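You operate a simulated robot arm through the tools that you are given. There is no shell and no other tool. Be economical: measure what you need, move in short steps, check, and stop when the job is done.

Carry out the task below with a simulated two-armed robot. There is one attempt and no reset: what you move stays moved.

Task
Open the top tool cabinet drawer, put the yellow spacer from the inside of the top tool cabinet drawer on the steel disc, then shut the drawer. Fetch the yellow banded short tube from the shelf of the rear jig and set it on the front jig shelf. Fetch the boss from the top of the rear-end stand and set it on the green pad. Fetch the orange goggles from the top of the rear-end stand and stand it on the mill end of the tube bench. Take the green lidded tin and leave it on the lower shelf of the rear-end stand. Take the lid off the white jar and lay it down on the top of the small parts bench. Lift the white pot lid open. Do these in any order. Set down upright: orange goggles.

The check looks at the end state, three seconds after you hand in, the way a careful person would. Anything else that was tipped, shoved, dropped, spilled or broken makes it a failure. A push-on lid holds only when it is set on centred and level and pressed home; a screw cap is set on level and turned clockwise until tight.

Robot
Two 6-joint arms with two-finger parallel grippers on one trunk, on a base that drives. Base frame: it is fixed to the floor where the robot stands at the start and does not move with it; the origin is under the middle of the robot, x ahead of it, y to its left, z up. Units: cm, degrees, N and s.
The left shoulder is at the start at [8, 21.6, 153.5], the right one opposite. With the tool pointing down near the work surface each hand reaches from about 10 to 32 cm from the robot's upright axis, wherever it stands, measured 20 degrees to its own side. Places, roughly: boss (3x3x2 cm) [-120, -190, 90]; front jig shelf [-380, -170, 50]; green lidded tin [100, -50, 75]; green pad (8x8x2 cm) [-80, -150, 90]; lower shelf of the rear-end stand [-70, -160, 20]; mill end of the tube bench [-150, -360, 90]; orange goggles (5x6x15 cm) [-40, -130, 100]; steel disc (7x7x2 cm) [140, -100, 80]; top tool cabinet drawer [50, 10, 70]; white jar (8x8x12 cm) [120, -70, 90]; white pot lid [-210, 90, 90]; yellow banded short tube (30x3x3 cm) [-250, -110, 50]; yellow spacer (4x4x2 cm) [40, 30, 60]. Payload 3.43 kg a hand.
Tool frame (each hand has its own): the origin (TCP) lies between the finger pads and is the grasp point; the fingertips stand 3 cm ahead of it; z points along the fingers, y is the line along which they close. The gripper opens to 9.4 cm. The fingers are 2.8 cm wide and 1 cm thick; the gripper's body (5 by 9.6 cm) begins 5.5 cm behind the TCP.
Orientation is that of the tool frame in the base frame, as a unit quaternion [w, x, y, z]. With the fingers straight down and closing along the base's y, the tool's x points along the base's -x, its y along +y and its z along -z.

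Tools
- The arms move only by the tool play_rows. It takes "left_motion", "right_motion" or both (then of equal length, played together; a hand with none holds still); each is text: rows parted by semicolons, each of 7 numbers parted by spaces: the shift along the base's x, y, z in cm, then the turn, a rotation vector about the base's x, y, z in degrees, then the finger opening in cm, from 0 to 9.4. In form: x y z ax ay az hand; .... A call has 1 to 12 rows; each row shifts and turns the commanded pose from where the row before left it. Each row takes 0.2 s and may step no farther than 5 cm and 8.6 degrees from the row before; otherwise, or with a gripper value out of range, the whole call is refused. A pose out of reach is approached as far as the arm can. The call stops where the force on the tool passes 40 N (or 10 N more than at its start, if that is more) or the arm is blocked; 0.2 s more then pass. Each finger travels about 7.2 cm/s and halts on what it meets, pressing with about 22 N; the grip force reading is that of the motor and also rises with nothing between the fingers. The clock runs only during rows and for 0.2 s after the last one: add rows that do not move to give the fingers time. It gives the time, the measured TCP pose, the force on the tool (base axes), the opening and the grip force at its end, in the units of the frame above (readings bear some noise), with the torque about the TCP (base axes, N m) and any sound that the robot's microphone picked up, and new pictures: "pictures" is both (left out), scene, wrist or none (wrist: the cameras of the hands that moved).
- Cameras (640 x 400 px; columns grow to the right, rows downward): "scene" is now at [8.86, -0.68, 167.25]; the picture's right is [-0.08, -1.00, 0.00], its down [-0.92, 0.08, -0.39] and it looks along [0.39, -0.03, -0.92] (base axes); focal length 248 px, centre (320, 200). "left" rides on the left gripper at [7.6, -1.4, -10.2] in its tool frame; the picture's right is [0.18, 0.98, 0.00], its down [-0.75, 0.14, -0.64] and it looks along [-0.63, 0.12, 0.77] (tool axes); focal length 243 px, centre (320, 200). "right" rides on the right gripper at [7.6, 1.4, -10.2] in its tool frame; the picture's right is [-0.18, 0.98, 0.00], its down [-0.75, -0.14, -0.64] and it looks along [-0.63, -0.12, 0.77] (tool axes); focal length 243 px, centre (320, 200). There is no depth. A picture from a camera that has moved, and an enlarged one, comes with that camera's place and axes in the base frame and with its lens.
- lift_body(by): slides the trunk up (or, below 0, down) by that many cm; the arms and the scene camera ride with it, the base frame stays. It gives what a move gives, with no picture.
- roll_base(legs): drives the robot by 1 to 6 legs, each [ahead, left, turn to the left] in cm, cm and degrees, along the robot's own axes; the way and the turn of a leg run together, so that a leg with both is an arc; at most 150 cm and 180 degrees a leg. The arms and the cameras ride along, it lands a little off, and it stops where it bumps. It gives what a move gives, and a new picture of the scene camera.
- turn_head(pan, tilt): turns the head with the scene camera to pan (to the left, within 86 degrees either way) and tilt (down, from -29 to 69), counted from straight ahead of the robot. It gives what a move gives, and a new picture of the scene camera.
- enlarge(camera, box): a new picture of the part [left, top, right, bottom] of that camera's present view, enlarged. The clock stands still meanwhile.
- hand_in(): hands the job in; it is judged then, once.

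Work in short steps. Places have to be worked out from the pictures, the camera data and where the tool is seen: move nearer, look again, correct. Check each grasp and each placing, and mend what went wrong. You have 207 turns and 260 pictures in all, those below and enlarged ones among them. Open the grippers and draw the arms clear of the work before you hand the job in, unless the task says otherwise; then end with one line.

The tools are called after "Request:" as name(argument=value, ...) on one line, values as JSON. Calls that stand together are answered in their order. play_rows: Moves the arms, as the interface text tells. Its arguments: {"type":"object","properties":{"left_motion":{"type":"string"},"right_motion":{"type":"string"},"pictures":{"type":"string","enum":["both","scene","wrist","none"]}},"required":[]} The other tools are called the same way: lift_body (by) slides the trunk up or down; roll_base (legs) drives the base; turn_head (pan, tilt) turns the head that bears the scene camera; enlarge (camera, box) takes an enlarged picture of a part of a camera's view; hand_in () hands the job in.

At the start:

```text
t: 0.0
left_tool_pos: [51.02, 21.92, 96.39]
left_tcp_rot: [0.0, -0.001, 1.0, 0.0]
left_force: [-0.9, 0.8, 0.7]
left_wrist_torque: [0.07, 0.02, 0.04]
left_width: 9.4
left_grasp_force: 0.1
right_tool_pos: [41.14, -20.58, 96.54]
right_tcp_rot: [0.0, 0.0, 1.0, 0.0]
right_force: [-0.4, -0.7, -0.9]
right_wrist_torque: [-0.01, -0.01, -0.01]
right_width: 9.41
right_grasp_force: 0.0
trunk travel left (down, up): [-76.5, 7.5]
robot x, y, heading: [0.22, -0.1, -0.0]
head pan, tilt: [-4.9, 67.1]
```

scene: 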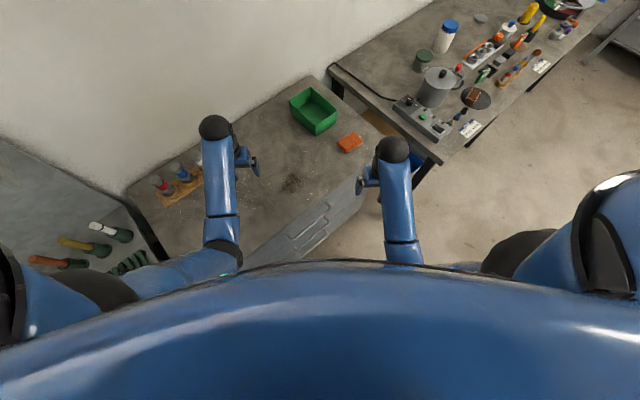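
right: 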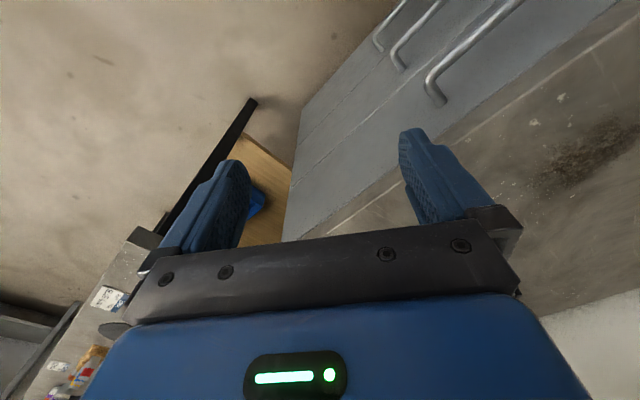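
left: 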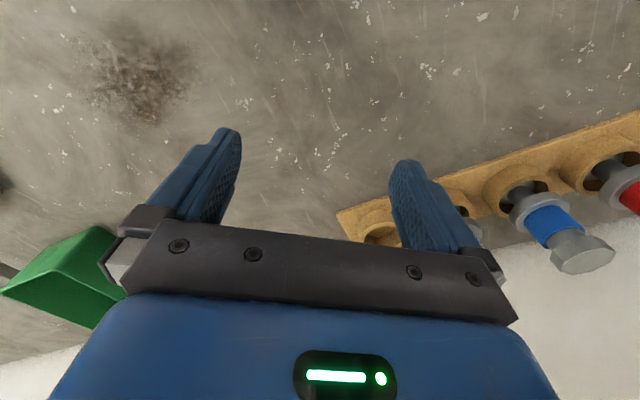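

I'll first look round from here to learn the layout: the cabinet ahead, then the bench to the right.

Request:
turn_head(pan=-35, tilt=38)

Request:
turn_head(pan=20, tilt=50)

Request:
turn_head(pan=-86, tilt=25)

Request:
turn_head(pan=86, tilt=25)

```text
t: 0.9
left_tool_pos: [50.93, 22.08, 96.3]
left_tcp_rot: [0.0, 0.0, 1.0, -0.001]
left_force: [-0.5, 0.6, -0.1]
left_wrist_torque: [-0.03, 0.04, -0.03]
left_width: 9.4
left_grasp_force: 0.1
right_tool_pos: [41.21, -20.66, 96.56]
right_tcp_rot: [0.0, 0.0, 1.0, 0.0]
right_force: [0.1, -0.3, -0.5]
right_wrist_torque: [0.01, -0.02, 0.03]
right_width: 9.4
right_grasp_force: 0.0
trunk travel left (down, up): [-76.5, 7.5]
robot x, y, heading: [-0.29, -0.06, -0.1]
head pan, tilt: [-35.0, 38.0]
camera scene: at [10.17, -5.13, 170.99], right [-0.57, -0.82, 0.0], down [-0.51, 0.35, -0.79], along [0.65, -0.45, -0.62], focal length 248 px, centre (320, 200)
```

scene: 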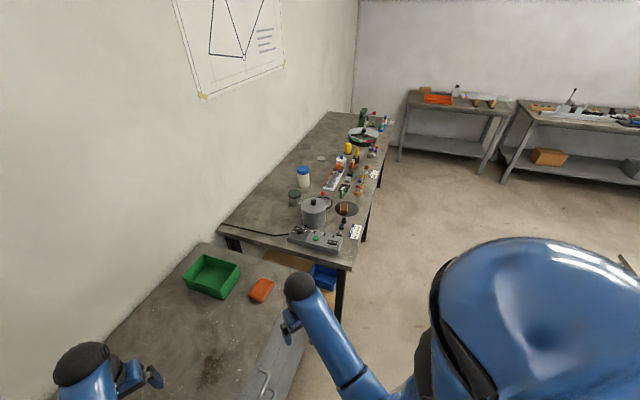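

```text
t: 2.2
left_tool_pos: [50.95, 21.99, 96.29]
left_tcp_rot: [0.0, -0.001, 1.0, 0.0]
left_force: [1.4, -0.6, -0.4]
left_wrist_torque: [-0.02, 0.01, 0.01]
left_width: 9.37
left_grasp_force: 0.1
right_tool_pos: [41.29, -20.64, 96.43]
right_tcp_rot: [0.0, 0.001, 1.0, -0.001]
right_force: [0.4, -0.2, 0.2]
right_wrist_torque: [-0.02, 0.0, -0.03]
right_width: 9.4
right_grasp_force: 0.0
trunk travel left (down, up): [-76.5, 7.5]
robot x, y, heading: [0.27, -0.4, 0.1]
head pan, tilt: [20.0, 50.0]
camera scene: at [10.32, 2.44, 169.29], right [0.34, -0.94, 0.0], down [-0.72, -0.26, -0.64], along [0.6, 0.22, -0.77], focal length 248 px, centre (320, 200)
```

scene: 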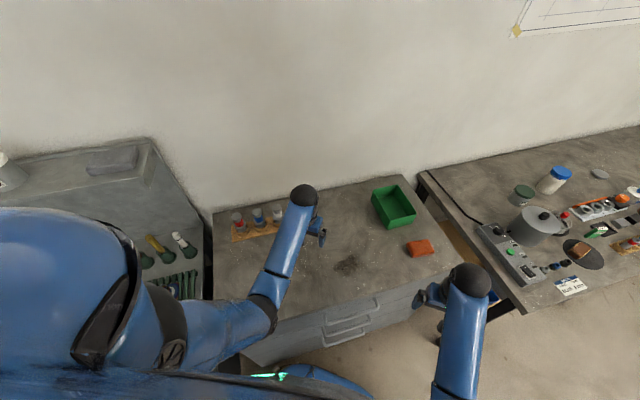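

```text
t: 4.0
left_tool_pos: [51.05, 21.96, 96.17]
left_tcp_rot: [0.0, -0.001, 1.0, -0.001]
left_force: [-0.7, 0.1, 0.1]
left_wrist_torque: [-0.02, -0.06, -0.02]
left_width: 9.42
left_grasp_force: 0.1
right_tool_pos: [41.17, -20.65, 96.67]
right_tcp_rot: [0.0, 0.0, 1.0, 0.0]
right_force: [0.5, 0.2, -0.3]
right_wrist_torque: [-0.01, 0.0, -0.03]
right_width: 9.41
right_grasp_force: 0.1
trunk travel left (down, up): [-76.5, 7.5]
robot x, y, heading: [0.44, 0.12, -0.0]
head pan, tilt: [-85.9, 25.0]
camera scene: at [3.74, -9.38, 173.03], right [-1.0, -0.07, 0.0], down [-0.03, 0.42, -0.91], along [0.06, -0.9, -0.42], focal length 248 px, centre (320, 200)
```

scene: 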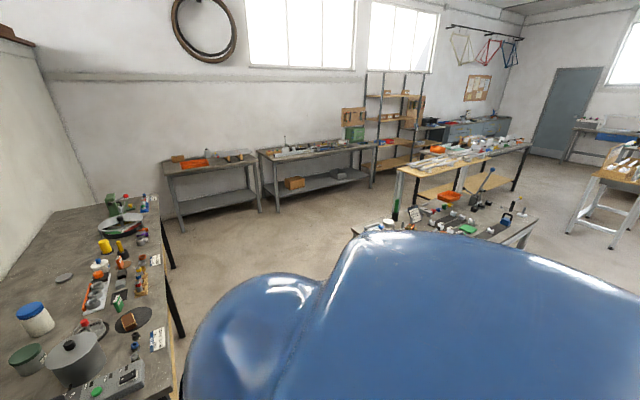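

```text
t: 6.6
left_tool_pos: [51.13, 21.98, 96.28]
left_tcp_rot: [0.0, -0.001, 1.0, 0.0]
left_force: [0.0, 0.0, -0.1]
left_wrist_torque: [0.0, -0.02, -0.02]
left_width: 9.4
left_grasp_force: 0.1
right_tool_pos: [41.22, -20.66, 96.57]
right_tcp_rot: [0.0, 0.0, 1.0, 0.001]
right_force: [-0.7, -0.1, -0.3]
right_wrist_torque: [-0.01, 0.0, -0.02]
right_width: 9.39
right_grasp_force: 0.1
trunk travel left (down, up): [-76.5, 7.5]
robot x, y, heading: [-0.04, 0.22, 0.1]
head pan, tilt: [85.9, 25.0]
camera scene: at [3.74, 9.0, 173.04], right [1.0, -0.07, 0.0], down [-0.03, -0.42, -0.91], along [0.06, 0.9, -0.42], focal length 248 px, centre (320, 200)
```

scene: 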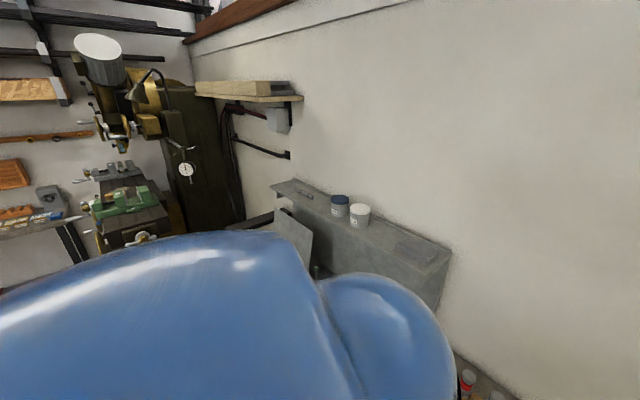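

The cabinet front faces me turned by about 34°. I back off and turn to face it squarely, head aimed at its front.

Request:
roll_base(legs=[[-20, -22, 0], [0, 0, 35]])

Request:
lift_body(by=-30)

Request:
turn_head(pan=0, tilt=45)

```text
t: 10.3
left_tool_pos: [9.09, 25.07, 96.36]
left_tcp_rot: [0.001, -0.302, 0.953, 0.0]
left_force: [0.3, 0.5, -0.4]
left_wrist_torque: [0.02, 0.02, 0.01]
left_width: 9.41
left_grasp_force: 0.1
right_tool_pos: [25.58, -15.34, 96.41]
right_tcp_rot: [0.0, -0.302, 0.953, 0.0]
right_force: [0.3, -0.8, 0.5]
right_wrist_torque: [-0.02, 0.0, 0.0]
right_width: 9.38
right_grasp_force: 0.1
trunk travel left (down, up): [-76.5, 7.5]
robot x, y, heading: [-20.05, -22.19, 35.1]
head pan, tilt: [85.9, 25.0]
camera scene: at [-22.21, -12.76, 173.04], right [0.86, 0.52, 0.0], down [0.22, -0.36, -0.91], along [-0.47, 0.78, -0.42], focal length 248 px, centre (320, 200)
```

scene: 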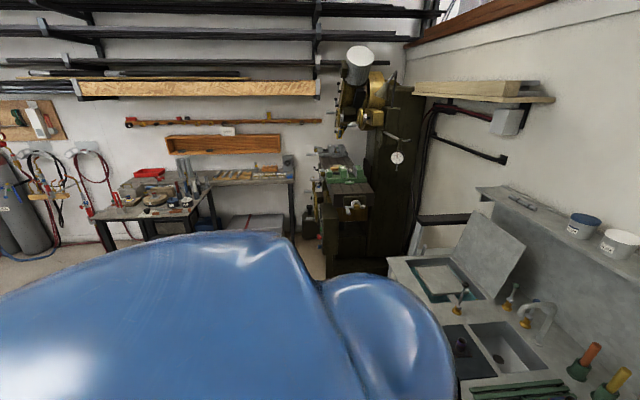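

```text
t: 13.3
left_tool_pos: [9.04, 25.21, 66.32]
left_tcp_rot: [0.001, -0.303, 0.953, 0.0]
left_force: [-0.1, 1.0, -0.4]
left_wrist_torque: [0.01, 0.02, -0.02]
left_width: 9.4
left_grasp_force: 0.1
right_tool_pos: [25.51, -15.36, 66.52]
right_tcp_rot: [0.001, -0.303, 0.953, 0.0]
right_force: [-0.4, -0.1, 0.5]
right_wrist_torque: [0.0, 0.01, 0.02]
right_width: 9.41
right_grasp_force: 0.1
trunk travel left (down, up): [-46.5, 37.5]
robot x, y, heading: [-20.11, -22.02, 35.3]
head pan, tilt: [85.9, 25.0]
```

```text
t: 14.9
left_tool_pos: [9.02, 25.2, 66.36]
left_tcp_rot: [0.001, -0.302, 0.953, 0.0]
left_force: [0.7, 0.3, -0.1]
left_wrist_torque: [-0.03, -0.01, 0.02]
left_width: 9.39
left_grasp_force: 0.0
right_tool_pos: [25.62, -15.17, 66.42]
right_tcp_rot: [-0.001, -0.303, 0.953, 0.0]
right_force: [-0.8, 0.1, -0.9]
right_wrist_torque: [0.0, -0.01, 0.0]
right_width: 9.4
right_grasp_force: 0.1
trunk travel left (down, up): [-46.5, 37.5]
robot x, y, heading: [-20.02, -22.15, 35.0]
head pan, tilt: [0.0, 45.0]
camera scene: at [-10.83, -15.9, 139.98], right [0.58, -0.82, 0.0], down [-0.58, -0.41, -0.71], along [0.58, 0.41, -0.71], focal length 248 px, centre (320, 200)
```

scene: 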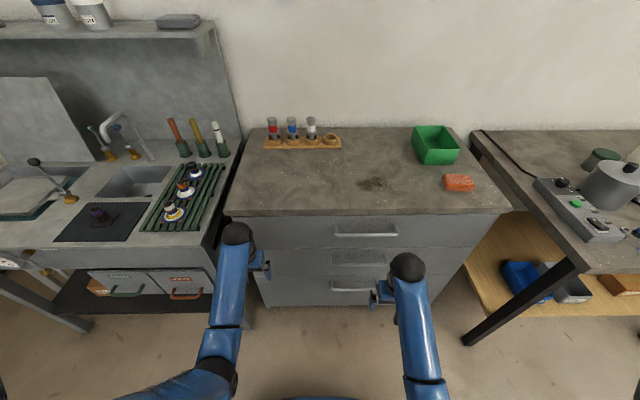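

Square to the cabinet now: handle about 60 ahead, 14 to the right, z≈77. I turn the right hand to point horizontally at it with vertical closing, raising it a little.

Request:
play_rows(right_motion="0 0 .8 6.89 -1.21 -4.95 9.4;0 0 .8 6.89 -1.21 -4.95 9.4;0 0 .8 6.89 -1.21 -4.95 9.4;0 0 .8 6.89 -1.21 -4.95 9.4;0 0 .8 6.89 -1.21 -4.95 9.4;0 0 .8 6.89 -1.21 -4.95 9.4;0 0 .8 6.89 -1.21 -4.95 9.4", pictures="none")

Request:
play_rows(right_motion="0 0 .8 6.89 -1.21 -4.95 9.4;0 0 .8 6.89 -1.21 -4.95 9.4;0 0 .8 6.89 -1.21 -4.95 9.4;0 0 .8 6.89 -1.21 -4.95 9.4;0 0 .8 6.89 -1.21 -4.95 9.4;0 0 .8 6.89 -1.21 -4.95 9.4;0 0 .8 6.89 -1.21 -4.95 9.4;0 0 0 0 0 0 9.4;0 0 0 0 0 0 9.4")

```text
t: 16.5
left_tool_pos: [9.01, 25.18, 66.29]
left_tcp_rot: [0.001, -0.302, 0.953, 0.0]
left_force: [-0.5, -0.2, 0.7]
left_wrist_torque: [0.0, 0.04, -0.01]
left_width: 9.43
left_grasp_force: 0.0
right_tool_pos: [25.48, -15.26, 72.23]
right_tcp_rot: [0.191, 0.014, 0.912, 0.362]
right_force: [-0.2, 0.2, 0.2]
right_wrist_torque: [0.03, -0.01, 0.04]
right_width: 9.4
right_grasp_force: 0.1
trunk travel left (down, up): [-46.5, 37.5]
robot x, y, heading: [-19.69, -22.19, 35.1]
head pan, tilt: [0.0, 45.0]
```

```text
t: 18.5
left_tool_pos: [9.03, 25.22, 66.26]
left_tcp_rot: [0.0, -0.302, 0.953, 0.0]
left_force: [-0.2, -0.1, -0.7]
left_wrist_torque: [-0.02, -0.01, -0.04]
left_width: 9.41
left_grasp_force: 0.0
right_tool_pos: [25.54, -15.17, 77.68]
right_tcp_rot: [0.322, 0.307, 0.645, 0.622]
right_force: [0.2, -0.4, 0.0]
right_wrist_torque: [-0.01, -0.04, -0.01]
right_width: 9.39
right_grasp_force: 0.1
right hand out of reach, approached as far as the arm can: row 7
trunk travel left (down, up): [-46.5, 37.5]
robot x, y, heading: [-20.35, -22.56, 35.3]
head pan, tilt: [0.0, 45.0]
camera scene: at [-10.83, -15.91, 139.98], right [0.58, -0.82, 0.0], down [-0.58, -0.41, -0.71], along [0.58, 0.41, -0.71], focal length 248 px, centre (320, 200)
camera right: at [12.63, -15.21, 78.98], right [0.11, -0.11, 0.99], down [-0.06, -0.99, -0.1], along [0.99, -0.04, -0.11], focal length 243 px, centre (320, 200)
```

scene: 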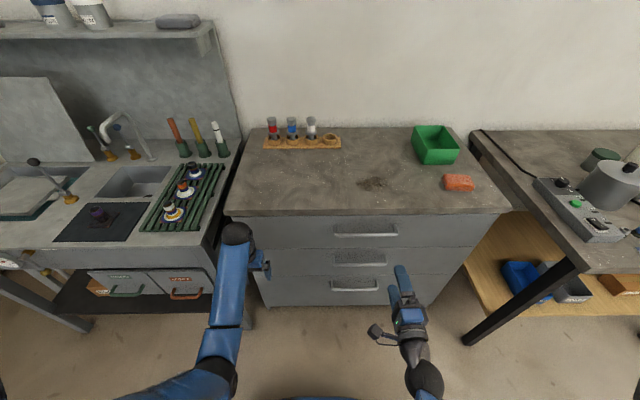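
right: 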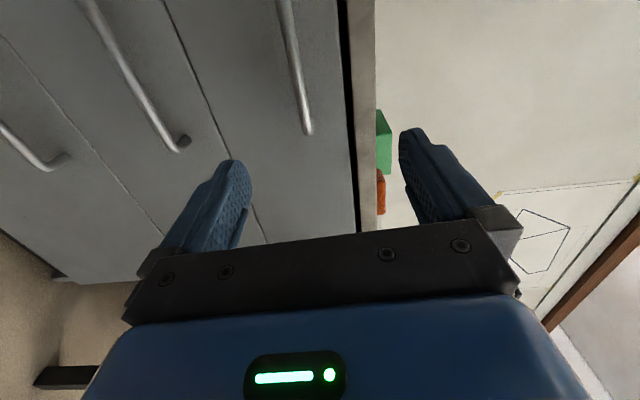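

Handle centre triangulates to about (38.1, 0.6, 75). I approach to ~4 cm short and check.

Request:
play_rows(right_motion="2 3.2 -.7 0 0 -.5 9.4;2 3.2 -.7 0 0 -.5 9.4;2 3.2 -.7 0 0 -.5 9.4;2.3 3.2 -.6 0 0 0 9.4;0 0 0 0 0 0 9.4")

```text
t: 19.7
left_tool_pos: [9.03, 25.27, 66.27]
left_tcp_rot: [0.001, -0.303, 0.953, 0.001]
left_force: [-0.8, -0.1, -0.9]
left_wrist_torque: [-0.03, 0.01, 0.02]
left_width: 9.39
left_grasp_force: 0.1
right_tool_pos: [33.79, -2.42, 75.09]
right_tcp_rot: [0.33, 0.315, 0.64, 0.618]
right_force: [-0.1, -0.6, 0.7]
right_wrist_torque: [0.01, 0.0, 0.03]
right_width: 9.4
right_grasp_force: 0.0
right hand out of reach, approached as far as the arm can: row 1
trunk travel left (down, up): [-46.5, 37.5]
robot x, y, heading: [-19.86, -21.83, 35.2]
head pan, tilt: [0.0, 45.0]
camera scene: at [-10.88, -15.96, 139.99], right [0.58, -0.82, 0.0], down [-0.58, -0.41, -0.71], along [0.58, 0.41, -0.71], focal length 248 px, centre (320, 200)
camera right: at [20.97, -2.19, 76.37], right [0.1, -0.11, 0.99], down [-0.08, -0.99, -0.1], along [0.99, -0.07, -0.11], focal length 243 px, centre (320, 200)
```

scene: 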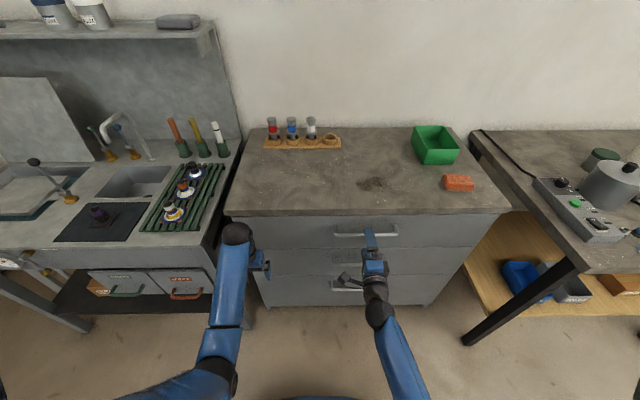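
right: 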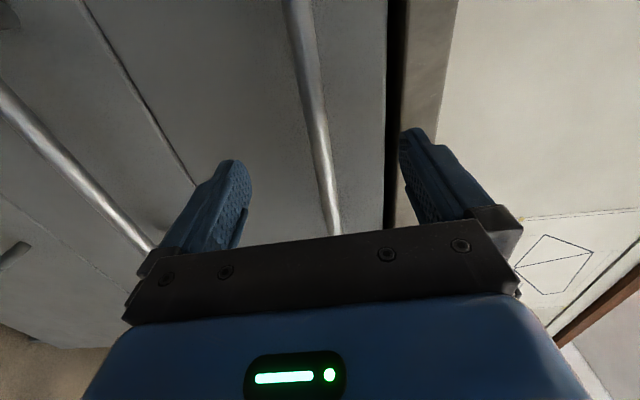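

The bar is centred between the fingers. Advance 4 cm and close.

Request:
play_rows(right_motion="1.7 1.2 0 0 0 0 9.4;1.7 1.2 0 0 0 0 9.4;0 0 0 0 0 0 4;0 0 0 0 0 0 0;0 0 0 0 0 0 0;0 0 0 0 0 0 0;0 0 0 0 0 0 0", pictures="wrist")

```text
t: 21.3
left_tool_pos: [9.07, 25.22, 66.36]
left_tcp_rot: [0.0, -0.302, 0.953, 0.0]
left_force: [0.6, -0.3, -0.1]
left_wrist_torque: [-0.01, 0.0, -0.01]
left_width: 9.39
left_grasp_force: 0.0
right_tool_pos: [37.28, -0.15, 75.03]
right_tcp_rot: [0.329, 0.316, 0.64, 0.619]
right_force: [0.6, 0.4, 1.1]
right_wrist_torque: [0.91, 0.57, -0.03]
right_width: 1.81
right_grasp_force: 44.9
trunk travel left (down, up): [-46.5, 37.5]
robot x, y, heading: [-19.92, -21.93, 35.3]
head pan, tilt: [0.0, 45.0]
camera right: at [24.42, 0.18, 76.36], right [0.11, -0.11, 0.99], down [-0.08, -0.99, -0.11], along [0.99, -0.07, -0.11], focal length 243 px, centre (320, 200)
```

right: 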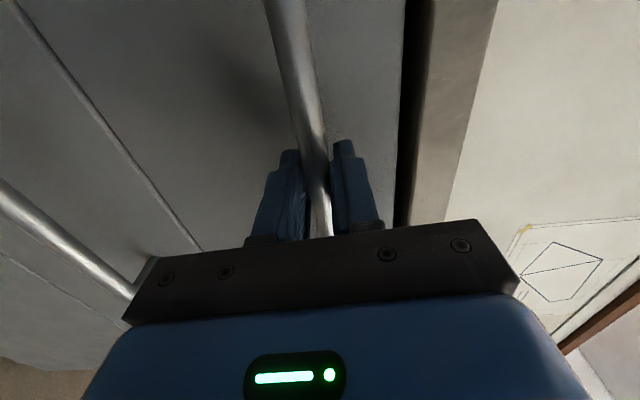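

Firm grip (1.8 cm bar). I pull the drawer out along its normal.

Request:
play_rows(right_motion="-1.65 -1.13 0 0 0 0 0;-1.65 -1.13 0 0 0 0 0;-1.65 -1.13 0 0 0 0 0;-1.65 -1.13 0 0 0 0 0;-1.65 -1.13 0 0 0 0 0;-1.65 -1.13 0 0 0 0 0;-1.65 -1.13 0 0 0 0 0;-1.65 -1.13 0 0 0 0 0;-1.65 -1.13 0 0 0 0 0;-1.65 -1.13 0 0 0 0 0;0 0 0 0 0 0 0")

```text
t: 22.4
left_tool_pos: [8.88, 24.84, 66.34]
left_tcp_rot: [-0.002, -0.303, 0.953, -0.001]
left_force: [-1.3, -0.8, 0.6]
left_wrist_torque: [0.02, -0.05, 0.06]
left_width: 9.42
left_grasp_force: 0.1
right_tool_pos: [30.28, -5.0, 75.1]
right_tcp_rot: [0.329, 0.319, 0.638, 0.619]
right_force: [3.2, -6.4, 0.1]
right_wrist_torque: [1.25, 0.73, 1.28]
right_width: 1.42
right_grasp_force: 44.8
trunk travel left (down, up): [-46.5, 37.5]
robot x, y, heading: [-19.9, -22.61, 35.3]
head pan, tilt: [0.0, 45.0]
stopped in row 5 (right hand): the force on the tool passed its limit at 68 N (the readings are from after the stop); the commanded pose is now the measured one
camera scene: at [-10.85, -16.11, 139.98], right [0.58, -0.82, 0.0], down [-0.58, -0.41, -0.71], along [0.58, 0.41, -0.71], focal length 248 px, centre (320, 200)
camera right: at [17.43, -4.73, 76.41], right [0.11, -0.12, 0.99], down [-0.08, -0.99, -0.11], along [0.99, -0.07, -0.12], focal length 243 px, centre (320, 200)
```

scene: 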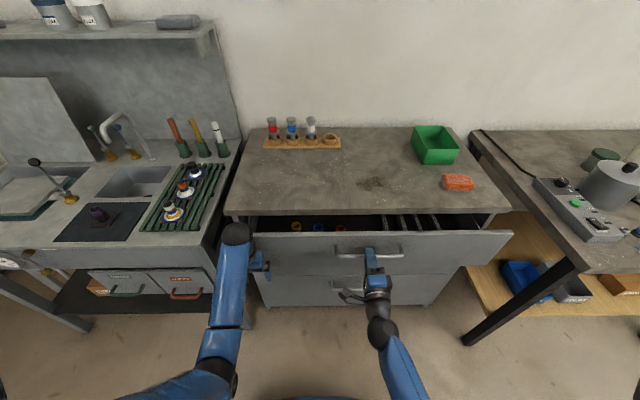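
right: 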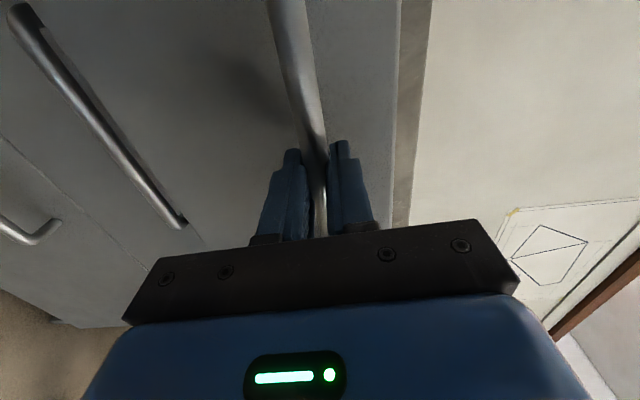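

The drawer moved 8.5 cm; the limit tripped on speed probably. I pull on more slowly.

Request:
play_rows(right_motion="-.4 -.28 0 0 0 0 0;-.82 -.57 0 0 0 0 0;-.82 -.57 0 0 0 0 0;-.82 -.57 0 0 0 0 0;-.82 -.57 0 0 0 0 0;-.82 -.57 0 0 0 0 0;-.82 -.57 0 0 0 0 0;-.82 -.57 0 0 0 0 0;-.82 -.57 0 0 0 0 0;-.82 -.57 0 0 0 0 0;-.82 -.57 0 0 0 0 0;-.82 -.57 0 0 0 0 0", pictures="scene")

```text
t: 22.8
left_tool_pos: [8.77, 24.91, 66.24]
left_tcp_rot: [-0.005, -0.303, 0.953, -0.001]
left_force: [-3.2, -4.0, 1.5]
left_wrist_torque: [0.51, -0.31, 0.0]
left_width: 9.42
left_grasp_force: 0.0
right_tool_pos: [30.15, -5.09, 75.01]
right_tcp_rot: [0.328, 0.32, 0.638, 0.619]
right_force: [8.0, -3.9, -1.5]
right_wrist_torque: [1.21, 0.73, 1.25]
right_width: 1.39
right_grasp_force: 44.9
trunk travel left (down, up): [-46.5, 37.5]
robot x, y, heading: [-20.03, -22.0, 35.3]
head pan, tilt: [0.0, 45.0]
stopped in row 1 (left hand): the force on the tool passed its limit at 46 N (the readings are from after the stop); the commanded pose is now the measured one
camera scene: at [-10.75, -16.03, 139.97], right [0.58, -0.82, 0.0], down [-0.58, -0.41, -0.71], along [0.58, 0.41, -0.71], focal length 248 px, centre (320, 200)
```

scene: 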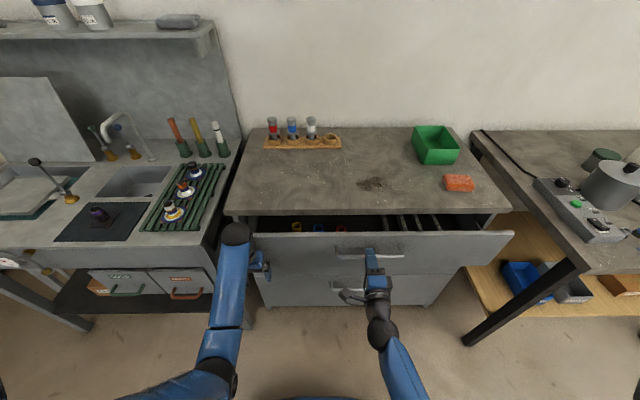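

The left hand is in the drawer's way. I move it back and up, over the drawer's height.

Request:
play_rows(left_motion="-1.6 -1.1 0 0 0 0 9.4;-2.4 -1.7 0 0 0 0 9.4;-2.4 -1.7 0 0 0 0 9.4;-2 -1.4 2 0 0 0 9.4;0 0 4.5 0 0 0 9.4;0 0 4.5 0 0 0 9.4;0 0 4.5 0 0 0 9.4;0 0 4.5 0 0 0 9.4;0 0 4.5 0 0 0 9.4;0 0 4 0 0 0 9.4;0 0 0 0 0 0 9.4", pictures="none")

Request:
play_rows(right_motion="-.4 -.28 0 0 0 0 0;-.82 -.57 0 0 0 0 0;-.82 -.57 0 0 0 0 0;-.82 -.57 0 0 0 0 0;-.82 -.57 0 0 0 0 0;-.82 -.57 0 0 0 0 0;-.82 -.57 0 0 0 0 0;-.82 -.57 0 0 0 0 0;-.82 -.57 0 0 0 0 0;-.82 -.57 0 0 0 0 0;-.82 -.57 0 0 0 0 0;-.82 -.57 0 0 0 0 0", pictures="scene")

```text
t: 25.2
left_tool_pos: [0.62, 19.13, 66.45]
left_tcp_rot: [-0.004, -0.304, 0.953, -0.001]
left_force: [0.0, -0.1, 0.1]
left_wrist_torque: [0.0, -0.02, 0.0]
left_width: 9.39
left_grasp_force: 0.1
left hand out of reach, approached as far as the arm can: row 4, 5, 6, 7, 8, 9, 10
right_tool_pos: [30.27, -5.13, 74.98]
right_tcp_rot: [0.328, 0.319, 0.639, 0.619]
right_force: [5.9, -11.8, -0.6]
right_wrist_torque: [0.97, 0.73, -0.35]
right_width: 1.4
right_grasp_force: 45.0
trunk travel left (down, up): [-46.5, 37.5]
robot x, y, heading: [-19.66, -22.52, 35.2]
head pan, tilt: [0.0, 45.0]
```

```text
t: 27.6
left_tool_pos: [0.32, 18.97, 66.45]
left_tcp_rot: [-0.006, -0.303, 0.953, -0.002]
left_force: [-3.6, -5.8, 3.8]
left_wrist_torque: [0.7, -0.52, -0.01]
left_width: 9.4
left_grasp_force: 0.0
right_tool_pos: [21.71, -11.04, 74.96]
right_tcp_rot: [0.33, 0.323, 0.636, 0.618]
right_force: [12.0, -8.5, -0.8]
right_wrist_torque: [1.2, 0.67, 1.17]
right_width: 1.43
right_grasp_force: 44.9
trunk travel left (down, up): [-46.5, 37.5]
robot x, y, heading: [-19.9, -22.42, 35.4]
head pan, tilt: [0.0, 45.0]
stopped in row 12 (right hand): the force on the tool passed its limit at 44 N (the readings are from after the stop); the commanded pose is now the measured one
camera scene: at [-10.76, -16.08, 139.97], right [0.58, -0.82, 0.0], down [-0.58, -0.41, -0.71], along [0.58, 0.41, -0.71], focal length 248 px, centre (320, 200)
```

scene: 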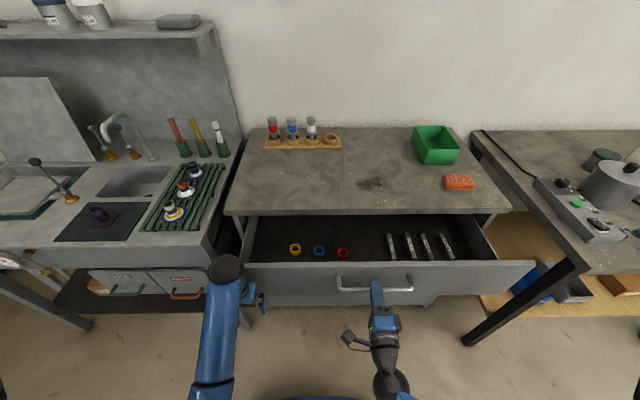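

The spacer is visible; the drawer needs about 6 cm more and the left hand blocks again. I move the left hand outward past the drawer's end, then pull further.

Request:
play_rows(left_motion="-1 -.7 0 0 0 0 9.4;-2 2.9 0 0 0 0 9.4;-2 2.9 0 0 0 0 9.4;-2 2.9 0 0 0 0 9.4;-2 2.9 0 0 0 0 9.4;0 0 0 0 0 0 9.4", pictures="none")

Request:
play_rows(right_motion="-.4 -.28 0 0 0 0 0;-.82 -.57 0 0 0 0 0;-.82 -.57 0 0 0 0 0;-.82 -.57 0 0 0 0 0;-.82 -.57 0 0 0 0 0;-.82 -.57 0 0 0 0 0;-.82 -.57 0 0 0 0 0;0 0 0 0 0 0 0", pictures="scene")

```text
t: 29.1
left_tool_pos: [-8.58, 29.92, 66.5]
left_tcp_rot: [-0.005, -0.304, 0.953, -0.002]
left_force: [-0.7, -0.9, 0.4]
left_wrist_torque: [0.02, 0.0, 0.0]
left_width: 9.39
left_grasp_force: 0.0
right_tool_pos: [21.83, -11.01, 75.08]
right_tcp_rot: [0.33, 0.322, 0.637, 0.618]
right_force: [10.3, -16.1, 0.6]
right_wrist_torque: [0.98, 0.71, -0.64]
right_width: 1.41
right_grasp_force: 45.0
trunk travel left (down, up): [-46.5, 37.5]
robot x, y, heading: [-19.96, -21.91, 35.4]
head pan, tilt: [0.0, 45.0]
```

```text
t: 30.9
left_tool_pos: [-8.68, 29.78, 66.64]
left_tcp_rot: [-0.006, -0.304, 0.953, -0.002]
left_force: [0.7, -0.6, -0.6]
left_wrist_torque: [-0.02, 0.01, 0.0]
left_width: 9.42
left_grasp_force: 0.1
right_tool_pos: [16.65, -14.99, 74.94]
right_tcp_rot: [0.33, 0.323, 0.636, 0.618]
right_force: [18.7, -25.8, 9.6]
right_wrist_torque: [1.18, 0.62, 0.59]
right_width: 1.41
right_grasp_force: 44.7
trunk travel left (down, up): [-46.5, 37.5]
robot x, y, heading: [-20.34, -22.47, 35.0]
head pan, tilt: [0.0, 45.0]
camera scene: at [-10.59, -16.37, 139.99], right [0.58, -0.82, 0.0], down [-0.58, -0.41, -0.71], along [0.58, 0.41, -0.71], focal length 248 px, centre (320, 200)
```

scene: 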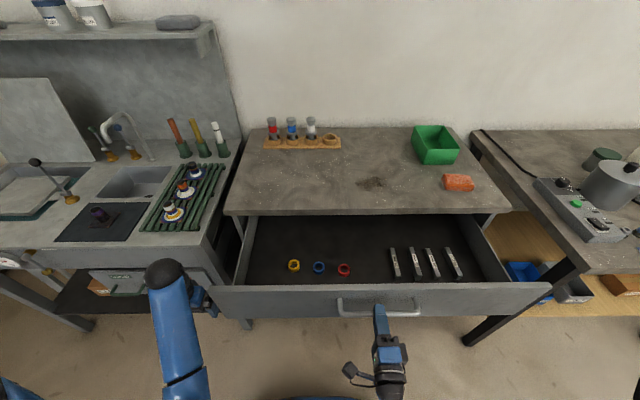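

The drawer is 25 cm open. Release the handle and back the right hand off.

Request:
play_rows(right_motion="0 0 0 0 0 0 5;0 0 0 0 0 0 7;0 0 0 0 0 0 7;-1.64 -1.15 0 0 0 0 7;-1.64 -1.15 0 0 0 0 7;-1.64 -1.15 0 0 0 0 7;-1.64 -1.15 0 0 0 0 7;0 0 0 0 0 0 7", pictures="scene")

```text
t: 32.6
left_tool_pos: [-8.75, 30.04, 66.49]
left_tcp_rot: [-0.006, -0.304, 0.953, -0.002]
left_force: [-0.6, -0.4, -0.6]
left_wrist_torque: [-0.01, -0.02, 0.01]
left_width: 9.39
left_grasp_force: 0.0
right_tool_pos: [10.08, -18.87, 75.07]
right_tcp_rot: [0.33, 0.321, 0.637, 0.618]
right_force: [-0.5, 0.5, 0.1]
right_wrist_torque: [-0.06, -0.01, 0.03]
right_width: 7.0
right_grasp_force: 0.1
right hand out of reach, approached as far as the arm can: row 7
trunk travel left (down, up): [-46.5, 37.5]
robot x, y, heading: [-19.8, -21.87, 35.3]
head pan, tilt: [0.0, 45.0]
camera scene: at [-10.83, -15.97, 139.98], right [0.58, -0.82, 0.0], down [-0.58, -0.41, -0.71], along [0.58, 0.41, -0.71], focal length 248 px, centre (320, 200)
```

scene: 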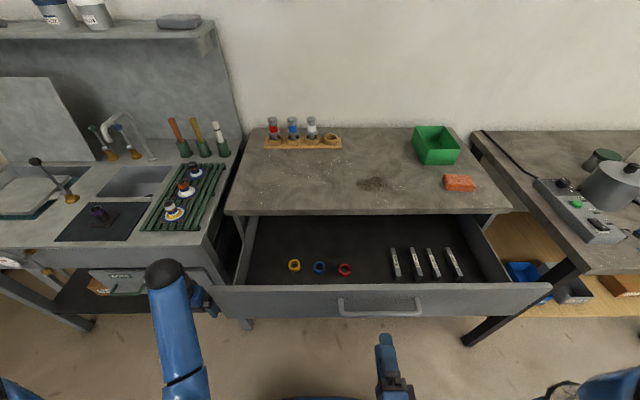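

Clear of the handle. I raise the trunk so the left hand can go over the drawer front.

Request:
lift_body(by=30)

Request:
play_rows(left_motion="2.7 -1.4 0 0 0 0 9.4;3 -1.7 0 0 0 0 9.4;3 -1.7 0 0 0 0 9.4;3 -1.7 0 0 0 0 9.4;3 -1.7 0 0 0 0 9.4;3 -1.7 0 0 0 0 9.4;3 -1.7 0 0 0 0 9.4;3 -1.7 0 0 0 0 9.4;2 -1.7 0 0 0 0 9.4;0 0 0 0 0 0 9.4", pictures="wrist")

```text
t: 35.6
left_tool_pos: [-8.72, 30.0, 96.51]
left_tcp_rot: [-0.005, -0.304, 0.953, -0.003]
left_force: [-0.4, -0.7, 0.1]
left_wrist_torque: [0.0, 0.01, 0.0]
left_width: 9.4
left_grasp_force: 0.2
right_tool_pos: [10.03, -18.91, 105.04]
right_tcp_rot: [0.331, 0.32, 0.637, 0.618]
right_force: [0.2, -0.2, -0.7]
right_wrist_torque: [-0.01, -0.03, 0.03]
right_width: 7.0
right_grasp_force: 0.1
trunk travel left (down, up): [-76.5, 7.5]
robot x, y, heading: [-20.17, -22.13, 35.3]
head pan, tilt: [0.0, 45.0]
```

```text
t: 37.9
left_tool_pos: [16.99, 15.04, 96.39]
left_tcp_rot: [-0.005, -0.305, 0.952, -0.002]
left_force: [0.6, -0.2, 0.1]
left_wrist_torque: [0.02, 0.01, 0.0]
left_width: 9.39
left_grasp_force: 0.1
right_tool_pos: [10.07, -18.77, 104.92]
right_tcp_rot: [0.33, 0.319, 0.638, 0.618]
right_force: [-0.6, -0.4, 0.1]
right_wrist_torque: [-0.02, 0.0, -0.01]
right_width: 6.98
right_grasp_force: 0.1
trunk travel left (down, up): [-76.5, 7.5]
robot x, y, heading: [-19.84, -21.98, 35.2]
head pan, tilt: [0.0, 45.0]
camera left: at [11.73, 9.54, 106.73], right [-0.72, 0.69, 0.0], down [0.54, 0.56, 0.63], along [0.44, 0.46, -0.78], focal length 243 px, centre (320, 200)
```

left: 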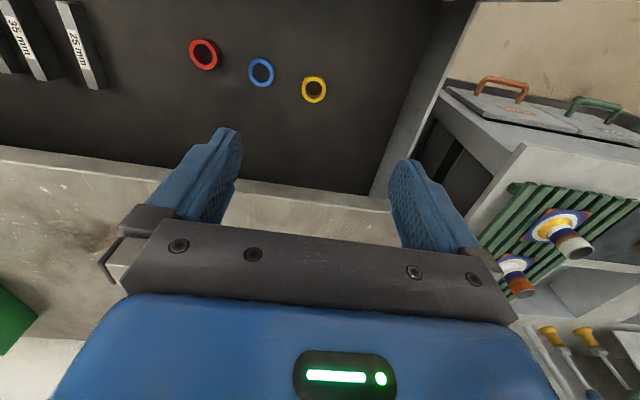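

Triangulating, the spacer lies near (19.8, 16.6, 65). I centre over it and lower the trunk.

Request:
play_rows(left_motion="2.8 1.5 0 0 0 0 9.4;0 0 0 0 0 0 6.5;0 0 0 0 0 0 6.5", pictures="none")

Request:
lift_body(by=-20)

Request:
play_rows(left_motion="0 0 0 0 0 0 6.5")

```text
t: 38.6
left_tool_pos: [19.66, 16.61, 96.45]
left_tcp_rot: [-0.006, -0.304, 0.953, -0.003]
left_force: [0.3, -0.5, -0.6]
left_wrist_torque: [-0.03, 0.01, 0.0]
left_width: 6.52
left_grasp_force: 0.0
right_tool_pos: [9.95, -18.79, 104.96]
right_tcp_rot: [0.331, 0.319, 0.637, 0.618]
right_force: [0.2, 0.5, -1.3]
right_wrist_torque: [-0.01, 0.0, -0.01]
right_width: 6.99
right_grasp_force: 0.1
trunk travel left (down, up): [-76.5, 7.5]
robot x, y, heading: [-20.16, -22.31, 35.3]
head pan, tilt: [0.0, 45.0]
```

```text
t: 40.8
left_tool_pos: [19.72, 16.57, 76.31]
left_tcp_rot: [-0.006, -0.304, 0.953, -0.003]
left_force: [0.1, -0.3, 0.3]
left_wrist_torque: [0.0, -0.01, 0.04]
left_width: 6.51
left_grasp_force: 0.1
right_tool_pos: [10.14, -18.87, 85.03]
right_tcp_rot: [0.33, 0.319, 0.638, 0.618]
right_force: [-0.4, 0.0, -0.6]
right_wrist_torque: [-0.01, 0.01, -0.02]
right_width: 6.97
right_grasp_force: 0.0
trunk travel left (down, up): [-56.5, 27.5]
robot x, y, heading: [-19.82, -21.97, 35.4]
head pan, tilt: [0.0, 45.0]
```

```text
t: 41.2
left_tool_pos: [19.74, 16.57, 76.44]
left_tcp_rot: [-0.006, -0.304, 0.953, -0.002]
left_force: [0.2, 0.0, -0.1]
left_wrist_torque: [0.01, 0.02, 0.0]
left_width: 6.51
left_grasp_force: 0.1
right_tool_pos: [10.03, -18.9, 85.02]
right_tcp_rot: [0.33, 0.32, 0.637, 0.619]
right_force: [0.4, 0.8, 0.3]
right_wrist_torque: [0.0, -0.04, -0.01]
right_width: 6.96
right_grasp_force: 0.1
trunk travel left (down, up): [-56.5, 27.5]
robot x, y, heading: [-19.63, -22.31, 35.3]
head pan, tilt: [0.0, 45.0]
camera scene: at [-10.78, -15.92, 149.98], right [0.58, -0.82, 0.0], down [-0.58, -0.41, -0.71], along [0.58, 0.41, -0.71], focal length 248 px, centre (320, 200)
camera left: at [14.49, 11.06, 86.69], right [-0.72, 0.69, 0.0], down [0.54, 0.56, 0.63], along [0.44, 0.46, -0.78], focal length 243 px, centre (320, 200)
```

scene: 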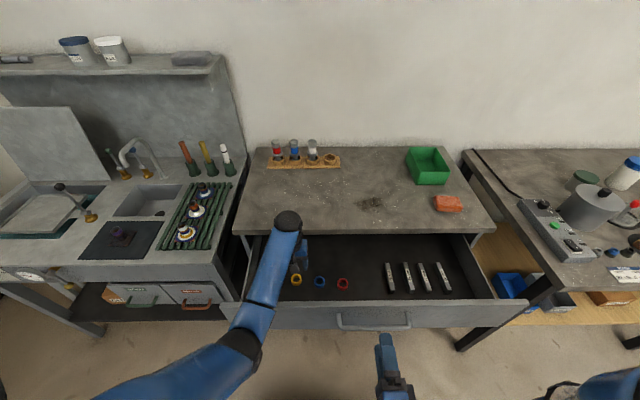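
left: 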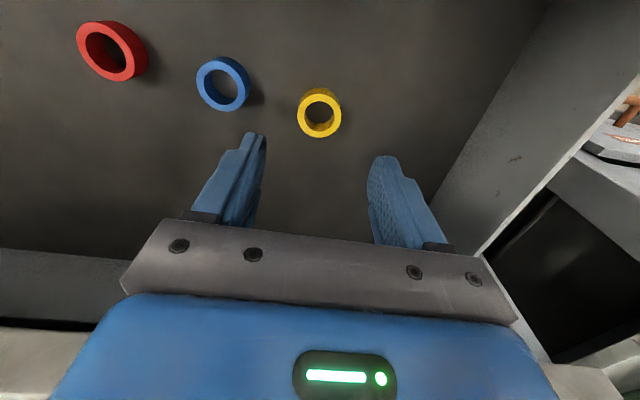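

The spacer is centred between the fingers laterally; small correction forward, and lower the trunk by 9.

Request:
play_rows(left_motion=".6 .5 0 0 0 0 6.5;0 0 0 0 0 0 6.5", pictures="none")

Request:
lift_body(by=-8.5)

Request:
play_rows(left_motion="0 0 0 0 0 0 6.5", pictures="wrist")

```text
t: 41.8
left_tool_pos: [20.19, 17.13, 76.46]
left_tcp_rot: [-0.006, -0.305, 0.952, -0.002]
left_force: [-0.1, 0.1, 0.3]
left_wrist_torque: [0.01, 0.0, 0.01]
left_width: 6.49
left_grasp_force: 0.1
right_tool_pos: [10.07, -18.83, 85.06]
right_tcp_rot: [0.33, 0.319, 0.637, 0.618]
right_force: [0.3, -0.5, -0.9]
right_wrist_torque: [0.0, -0.01, 0.01]
right_width: 7.01
right_grasp_force: 0.1
trunk travel left (down, up): [-56.5, 27.5]
robot x, y, heading: [-20.16, -22.36, 35.3]
head pan, tilt: [0.0, 45.0]
```

```text
t: 43.0
left_tool_pos: [20.1, 17.04, 68.99]
left_tcp_rot: [0.003, -0.305, 0.952, -0.001]
left_force: [1.1, 0.7, 1.0]
left_wrist_torque: [-0.01, -0.01, -0.02]
left_width: 6.52
left_grasp_force: 0.1
right_tool_pos: [9.8, -19.01, 76.92]
right_tcp_rot: [0.331, 0.319, 0.635, 0.621]
right_force: [0.9, 0.4, 0.0]
right_wrist_torque: [-0.01, -0.01, -0.01]
right_width: 7.01
right_grasp_force: 0.1
trunk travel left (down, up): [-48.0, 36.0]
robot x, y, heading: [-19.8, -22.1, 35.2]
head pan, tilt: [0.0, 45.0]
```

```text
t: 43.4
left_tool_pos: [20.19, 17.11, 68.89]
left_tcp_rot: [0.004, -0.304, 0.953, -0.002]
left_force: [-0.2, -0.6, 0.0]
left_wrist_torque: [0.02, -0.01, -0.04]
left_width: 6.5
left_grasp_force: 0.0
right_tool_pos: [9.73, -19.15, 76.83]
right_tcp_rot: [0.331, 0.318, 0.635, 0.621]
right_force: [-0.2, 0.3, 0.5]
right_wrist_torque: [0.01, -0.01, -0.01]
right_width: 7.01
right_grasp_force: 0.1
trunk travel left (down, up): [-48.0, 36.0]
robot x, y, heading: [-19.93, -22.06, 35.3]
head pan, tilt: [0.0, 45.0]
camera left: at [14.87, 11.44, 79.09], right [-0.72, 0.69, 0.0], down [0.53, 0.55, 0.65], along [0.45, 0.46, -0.76], focal length 243 px, centre (320, 200)
```

left: 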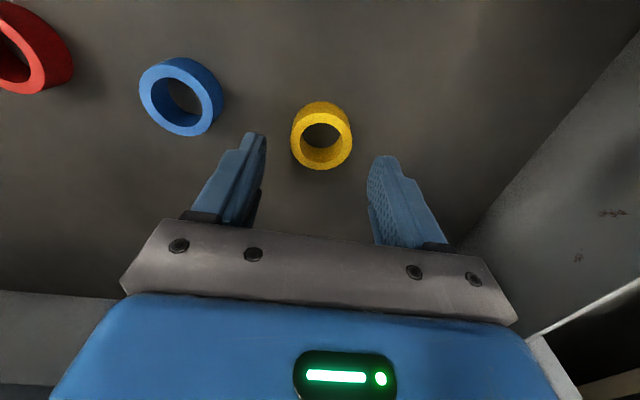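

Aligned. I descend in small steps until close to the floor.

Request:
play_rows(left_motion="0 0 -.8 0 0 0 6.5;0 0 -.8 0 0 0 6.5;0 0 -.8 0 0 0 6.5;0 0 -.6 0 0 0 6.5;0 0 0 0 0 0 6.5", pictures="wrist")

```text
t: 44.8
left_tool_pos: [22.36, 18.21, 68.51]
left_tcp_rot: [0.035, -0.307, 0.951, 0.002]
left_force: [0.8, 0.3, 0.6]
left_wrist_torque: [-0.02, 0.02, 0.01]
left_width: 6.51
left_grasp_force: 0.2
right_tool_pos: [9.75, -18.97, 76.64]
right_tcp_rot: [0.33, 0.318, 0.636, 0.621]
right_force: [0.7, 0.3, 0.5]
right_wrist_torque: [0.05, -0.04, 0.0]
right_width: 7.0
right_grasp_force: 0.1
trunk travel left (down, up): [-48.0, 36.0]
robot x, y, heading: [-19.64, -22.16, 35.3]
head pan, tilt: [0.0, 45.0]
stopped in row 5 (left hand): the arm was blocked; the commanded pose is now the measured one
camera left: at [16.4, 12.28, 78.2], right [-0.72, 0.69, -0.03], down [0.48, 0.54, 0.69], along [0.49, 0.48, -0.72], focal length 243 px, centre (320, 200)
```

left: 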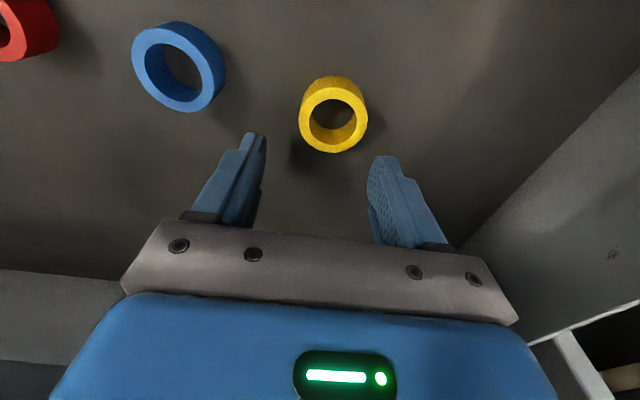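

The forearm seems blocked by the drawer front. I raise the trunk, drive 10 cm nearer and reach down more steeply.

Request:
lift_body(by=24)

Request:
roll_base(legs=[[11, 0, 0]])

```text
t: 47.3
left_tool_pos: [21.8, 17.84, 90.77]
left_tcp_rot: [0.016, -0.304, 0.952, -0.001]
left_force: [0.4, 0.1, -0.3]
left_wrist_torque: [0.0, -0.01, 0.0]
left_width: 6.47
left_grasp_force: 0.1
right_tool_pos: [9.96, -18.78, 100.75]
right_tcp_rot: [0.33, 0.319, 0.638, 0.619]
right_force: [0.2, -0.4, -0.1]
right_wrist_torque: [-0.01, -0.02, 0.01]
right_width: 7.0
right_grasp_force: 0.1
trunk travel left (down, up): [-72.0, 12.0]
robot x, y, heading: [-20.37, -22.24, 35.3]
head pan, tilt: [0.0, 45.0]
```

```text
t: 48.5
left_tool_pos: [30.45, 23.98, 91.19]
left_tcp_rot: [0.018, -0.304, 0.952, 0.0]
left_force: [-0.8, -0.7, 0.7]
left_wrist_torque: [-0.01, 0.0, -0.03]
left_width: 6.51
left_grasp_force: 0.1
right_tool_pos: [18.69, -12.62, 100.62]
right_tcp_rot: [0.331, 0.319, 0.637, 0.619]
right_force: [-0.4, 1.0, 0.6]
right_wrist_torque: [0.02, 0.01, 0.02]
right_width: 6.99
right_grasp_force: 0.0
trunk travel left (down, up): [-72.0, 12.0]
robot x, y, heading: [-10.6, -15.76, 35.6]
head pan, tilt: [0.0, 45.0]
camera scene: at [-2.3, -9.83, 165.52], right [0.58, -0.82, 0.0], down [-0.57, -0.41, -0.71], along [0.58, 0.41, -0.7], focal length 248 px, centre (320, 200)
```

scene: 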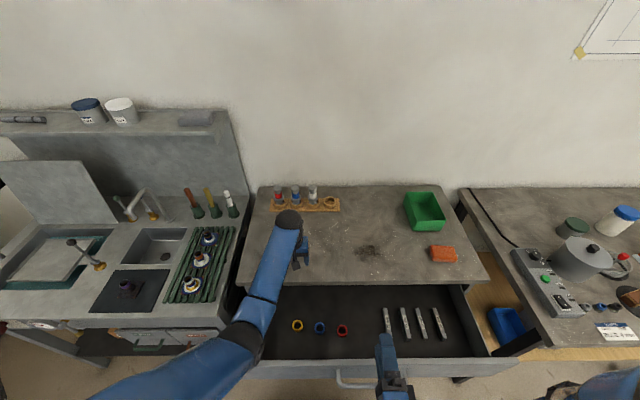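

I shift the left hand back over the spacer, remove its small tilt and descend.

Request:
play_rows(left_motion="-3.4 -2.3 0 -.63 1.96 0 6.5;-3.4 -2.3 0 0 0 0 6.5;-3.4 -2.3 0 0 0 0 6.5;0 0 -4 0 0 0 6.5;0 0 -4 0 0 0 6.5;0 0 -4 0 0 0 6.5;0 0 -4 0 0 0 6.5;0 0 -3 0 0 0 6.5;0 0 0 0 0 0 6.5", pictures="wrist")

```text
t: 50.5
left_tool_pos: [20.5, 17.26, 71.78]
left_tcp_rot: [0.0, -0.305, 0.952, 0.0]
left_force: [0.0, -0.1, 0.3]
left_wrist_torque: [0.0, -0.02, 0.01]
left_width: 6.5
left_grasp_force: 0.0
right_tool_pos: [18.94, -12.41, 100.46]
right_tcp_rot: [0.33, 0.32, 0.638, 0.618]
right_force: [0.0, 0.7, -0.2]
right_wrist_torque: [-0.02, -0.01, -0.01]
right_width: 7.01
right_grasp_force: 0.1
trunk travel left (down, up): [-72.0, 12.0]
robot x, y, heading: [-10.95, -15.41, 35.3]
head pan, tilt: [0.0, 45.0]
camera left: at [15.13, 11.59, 82.07], right [-0.72, 0.69, 0.0], down [0.53, 0.55, 0.64], along [0.44, 0.46, -0.77], focal length 243 px, centre (320, 200)
```

left: 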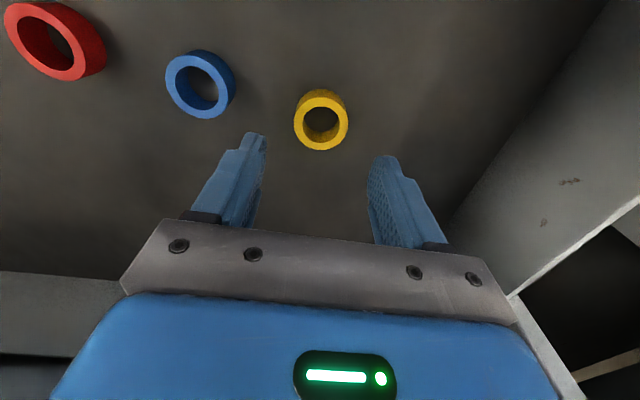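

Good alignment. Continue down in smaller steps toward contact.

Request:
play_rows(left_motion="0 0 -2 0 0 0 6.5;0 0 -1.5 0 0 0 6.5;0 0 -1 0 0 0 6.5;0 0 -.6 0 0 0 6.5;0 0 0 0 0 0 6.5", pictures="wrist")

```text
t: 51.7
left_tool_pos: [20.33, 17.22, 66.67]
left_tcp_rot: [-0.001, -0.306, 0.952, -0.001]
left_force: [0.2, 0.6, -0.3]
left_wrist_torque: [0.01, 0.02, 0.0]
left_width: 6.48
left_grasp_force: 0.1
right_tool_pos: [19.12, -12.45, 100.59]
right_tcp_rot: [0.33, 0.321, 0.638, 0.618]
right_force: [-0.9, -0.1, -1.2]
right_wrist_torque: [0.0, 0.01, 0.02]
right_width: 6.98
right_grasp_force: 0.0
trunk travel left (down, up): [-72.0, 12.0]
robot x, y, heading: [-11.28, -15.81, 35.3]
head pan, tilt: [0.0, 45.0]
camera left: at [15.12, 11.61, 76.99], right [-0.72, 0.69, 0.0], down [0.53, 0.55, 0.64], along [0.44, 0.46, -0.77], focal length 243 px, centre (320, 200)
```

left: 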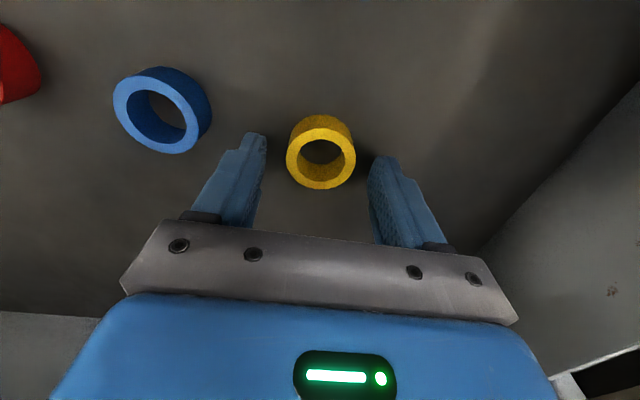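

Ring top about 64.6, floor about 62.5. Down 0.9 more and close.

Request:
play_rows(left_motion="0 0 -.5 0 0 0 6.5;0 0 -.4 0 0 0 6.5;0 0 0 0 0 0 4.5;0 0 0 0 0 0 3;0 0 0 0 0 0 2;0 0 0 0 0 0 2;0 0 0 0 0 0 2", pictures="wrist")

```text
t: 53.2
left_tool_pos: [20.55, 17.38, 66.21]
left_tcp_rot: [0.003, -0.305, 0.952, 0.0]
left_force: [-4.7, 4.0, 22.3]
left_wrist_torque: [0.0, 0.45, -0.2]
left_width: 3.89
left_grasp_force: 21.7
right_tool_pos: [18.9, -12.41, 100.63]
right_tcp_rot: [0.329, 0.32, 0.637, 0.619]
right_force: [0.2, 0.1, 0.7]
right_wrist_torque: [0.04, 0.0, -0.01]
right_width: 7.0
right_grasp_force: 0.0
trunk travel left (down, up): [-72.0, 12.0]
robot x, y, heading: [-11.1, -15.72, 35.5]
head pan, tilt: [0.0, 45.0]
stopped in row 7 (left hand): the force on the tool passed its limit at 41 N (the readings are from after the stop); the commanded pose is now the measured one
camera left: at [15.24, 11.75, 76.29], right [-0.72, 0.69, 0.0], down [0.53, 0.55, 0.65], along [0.45, 0.46, -0.76], focal length 243 px, centre (320, 200)
```

left: 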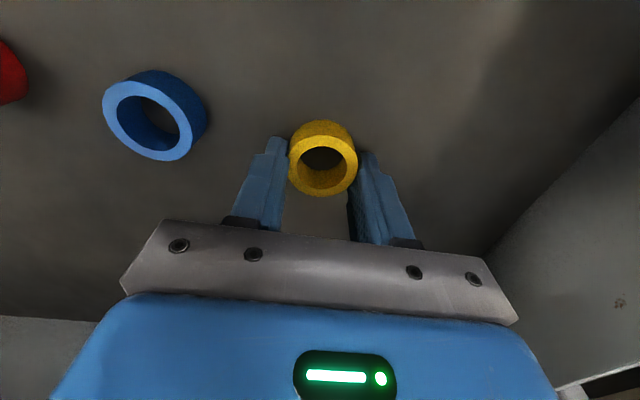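

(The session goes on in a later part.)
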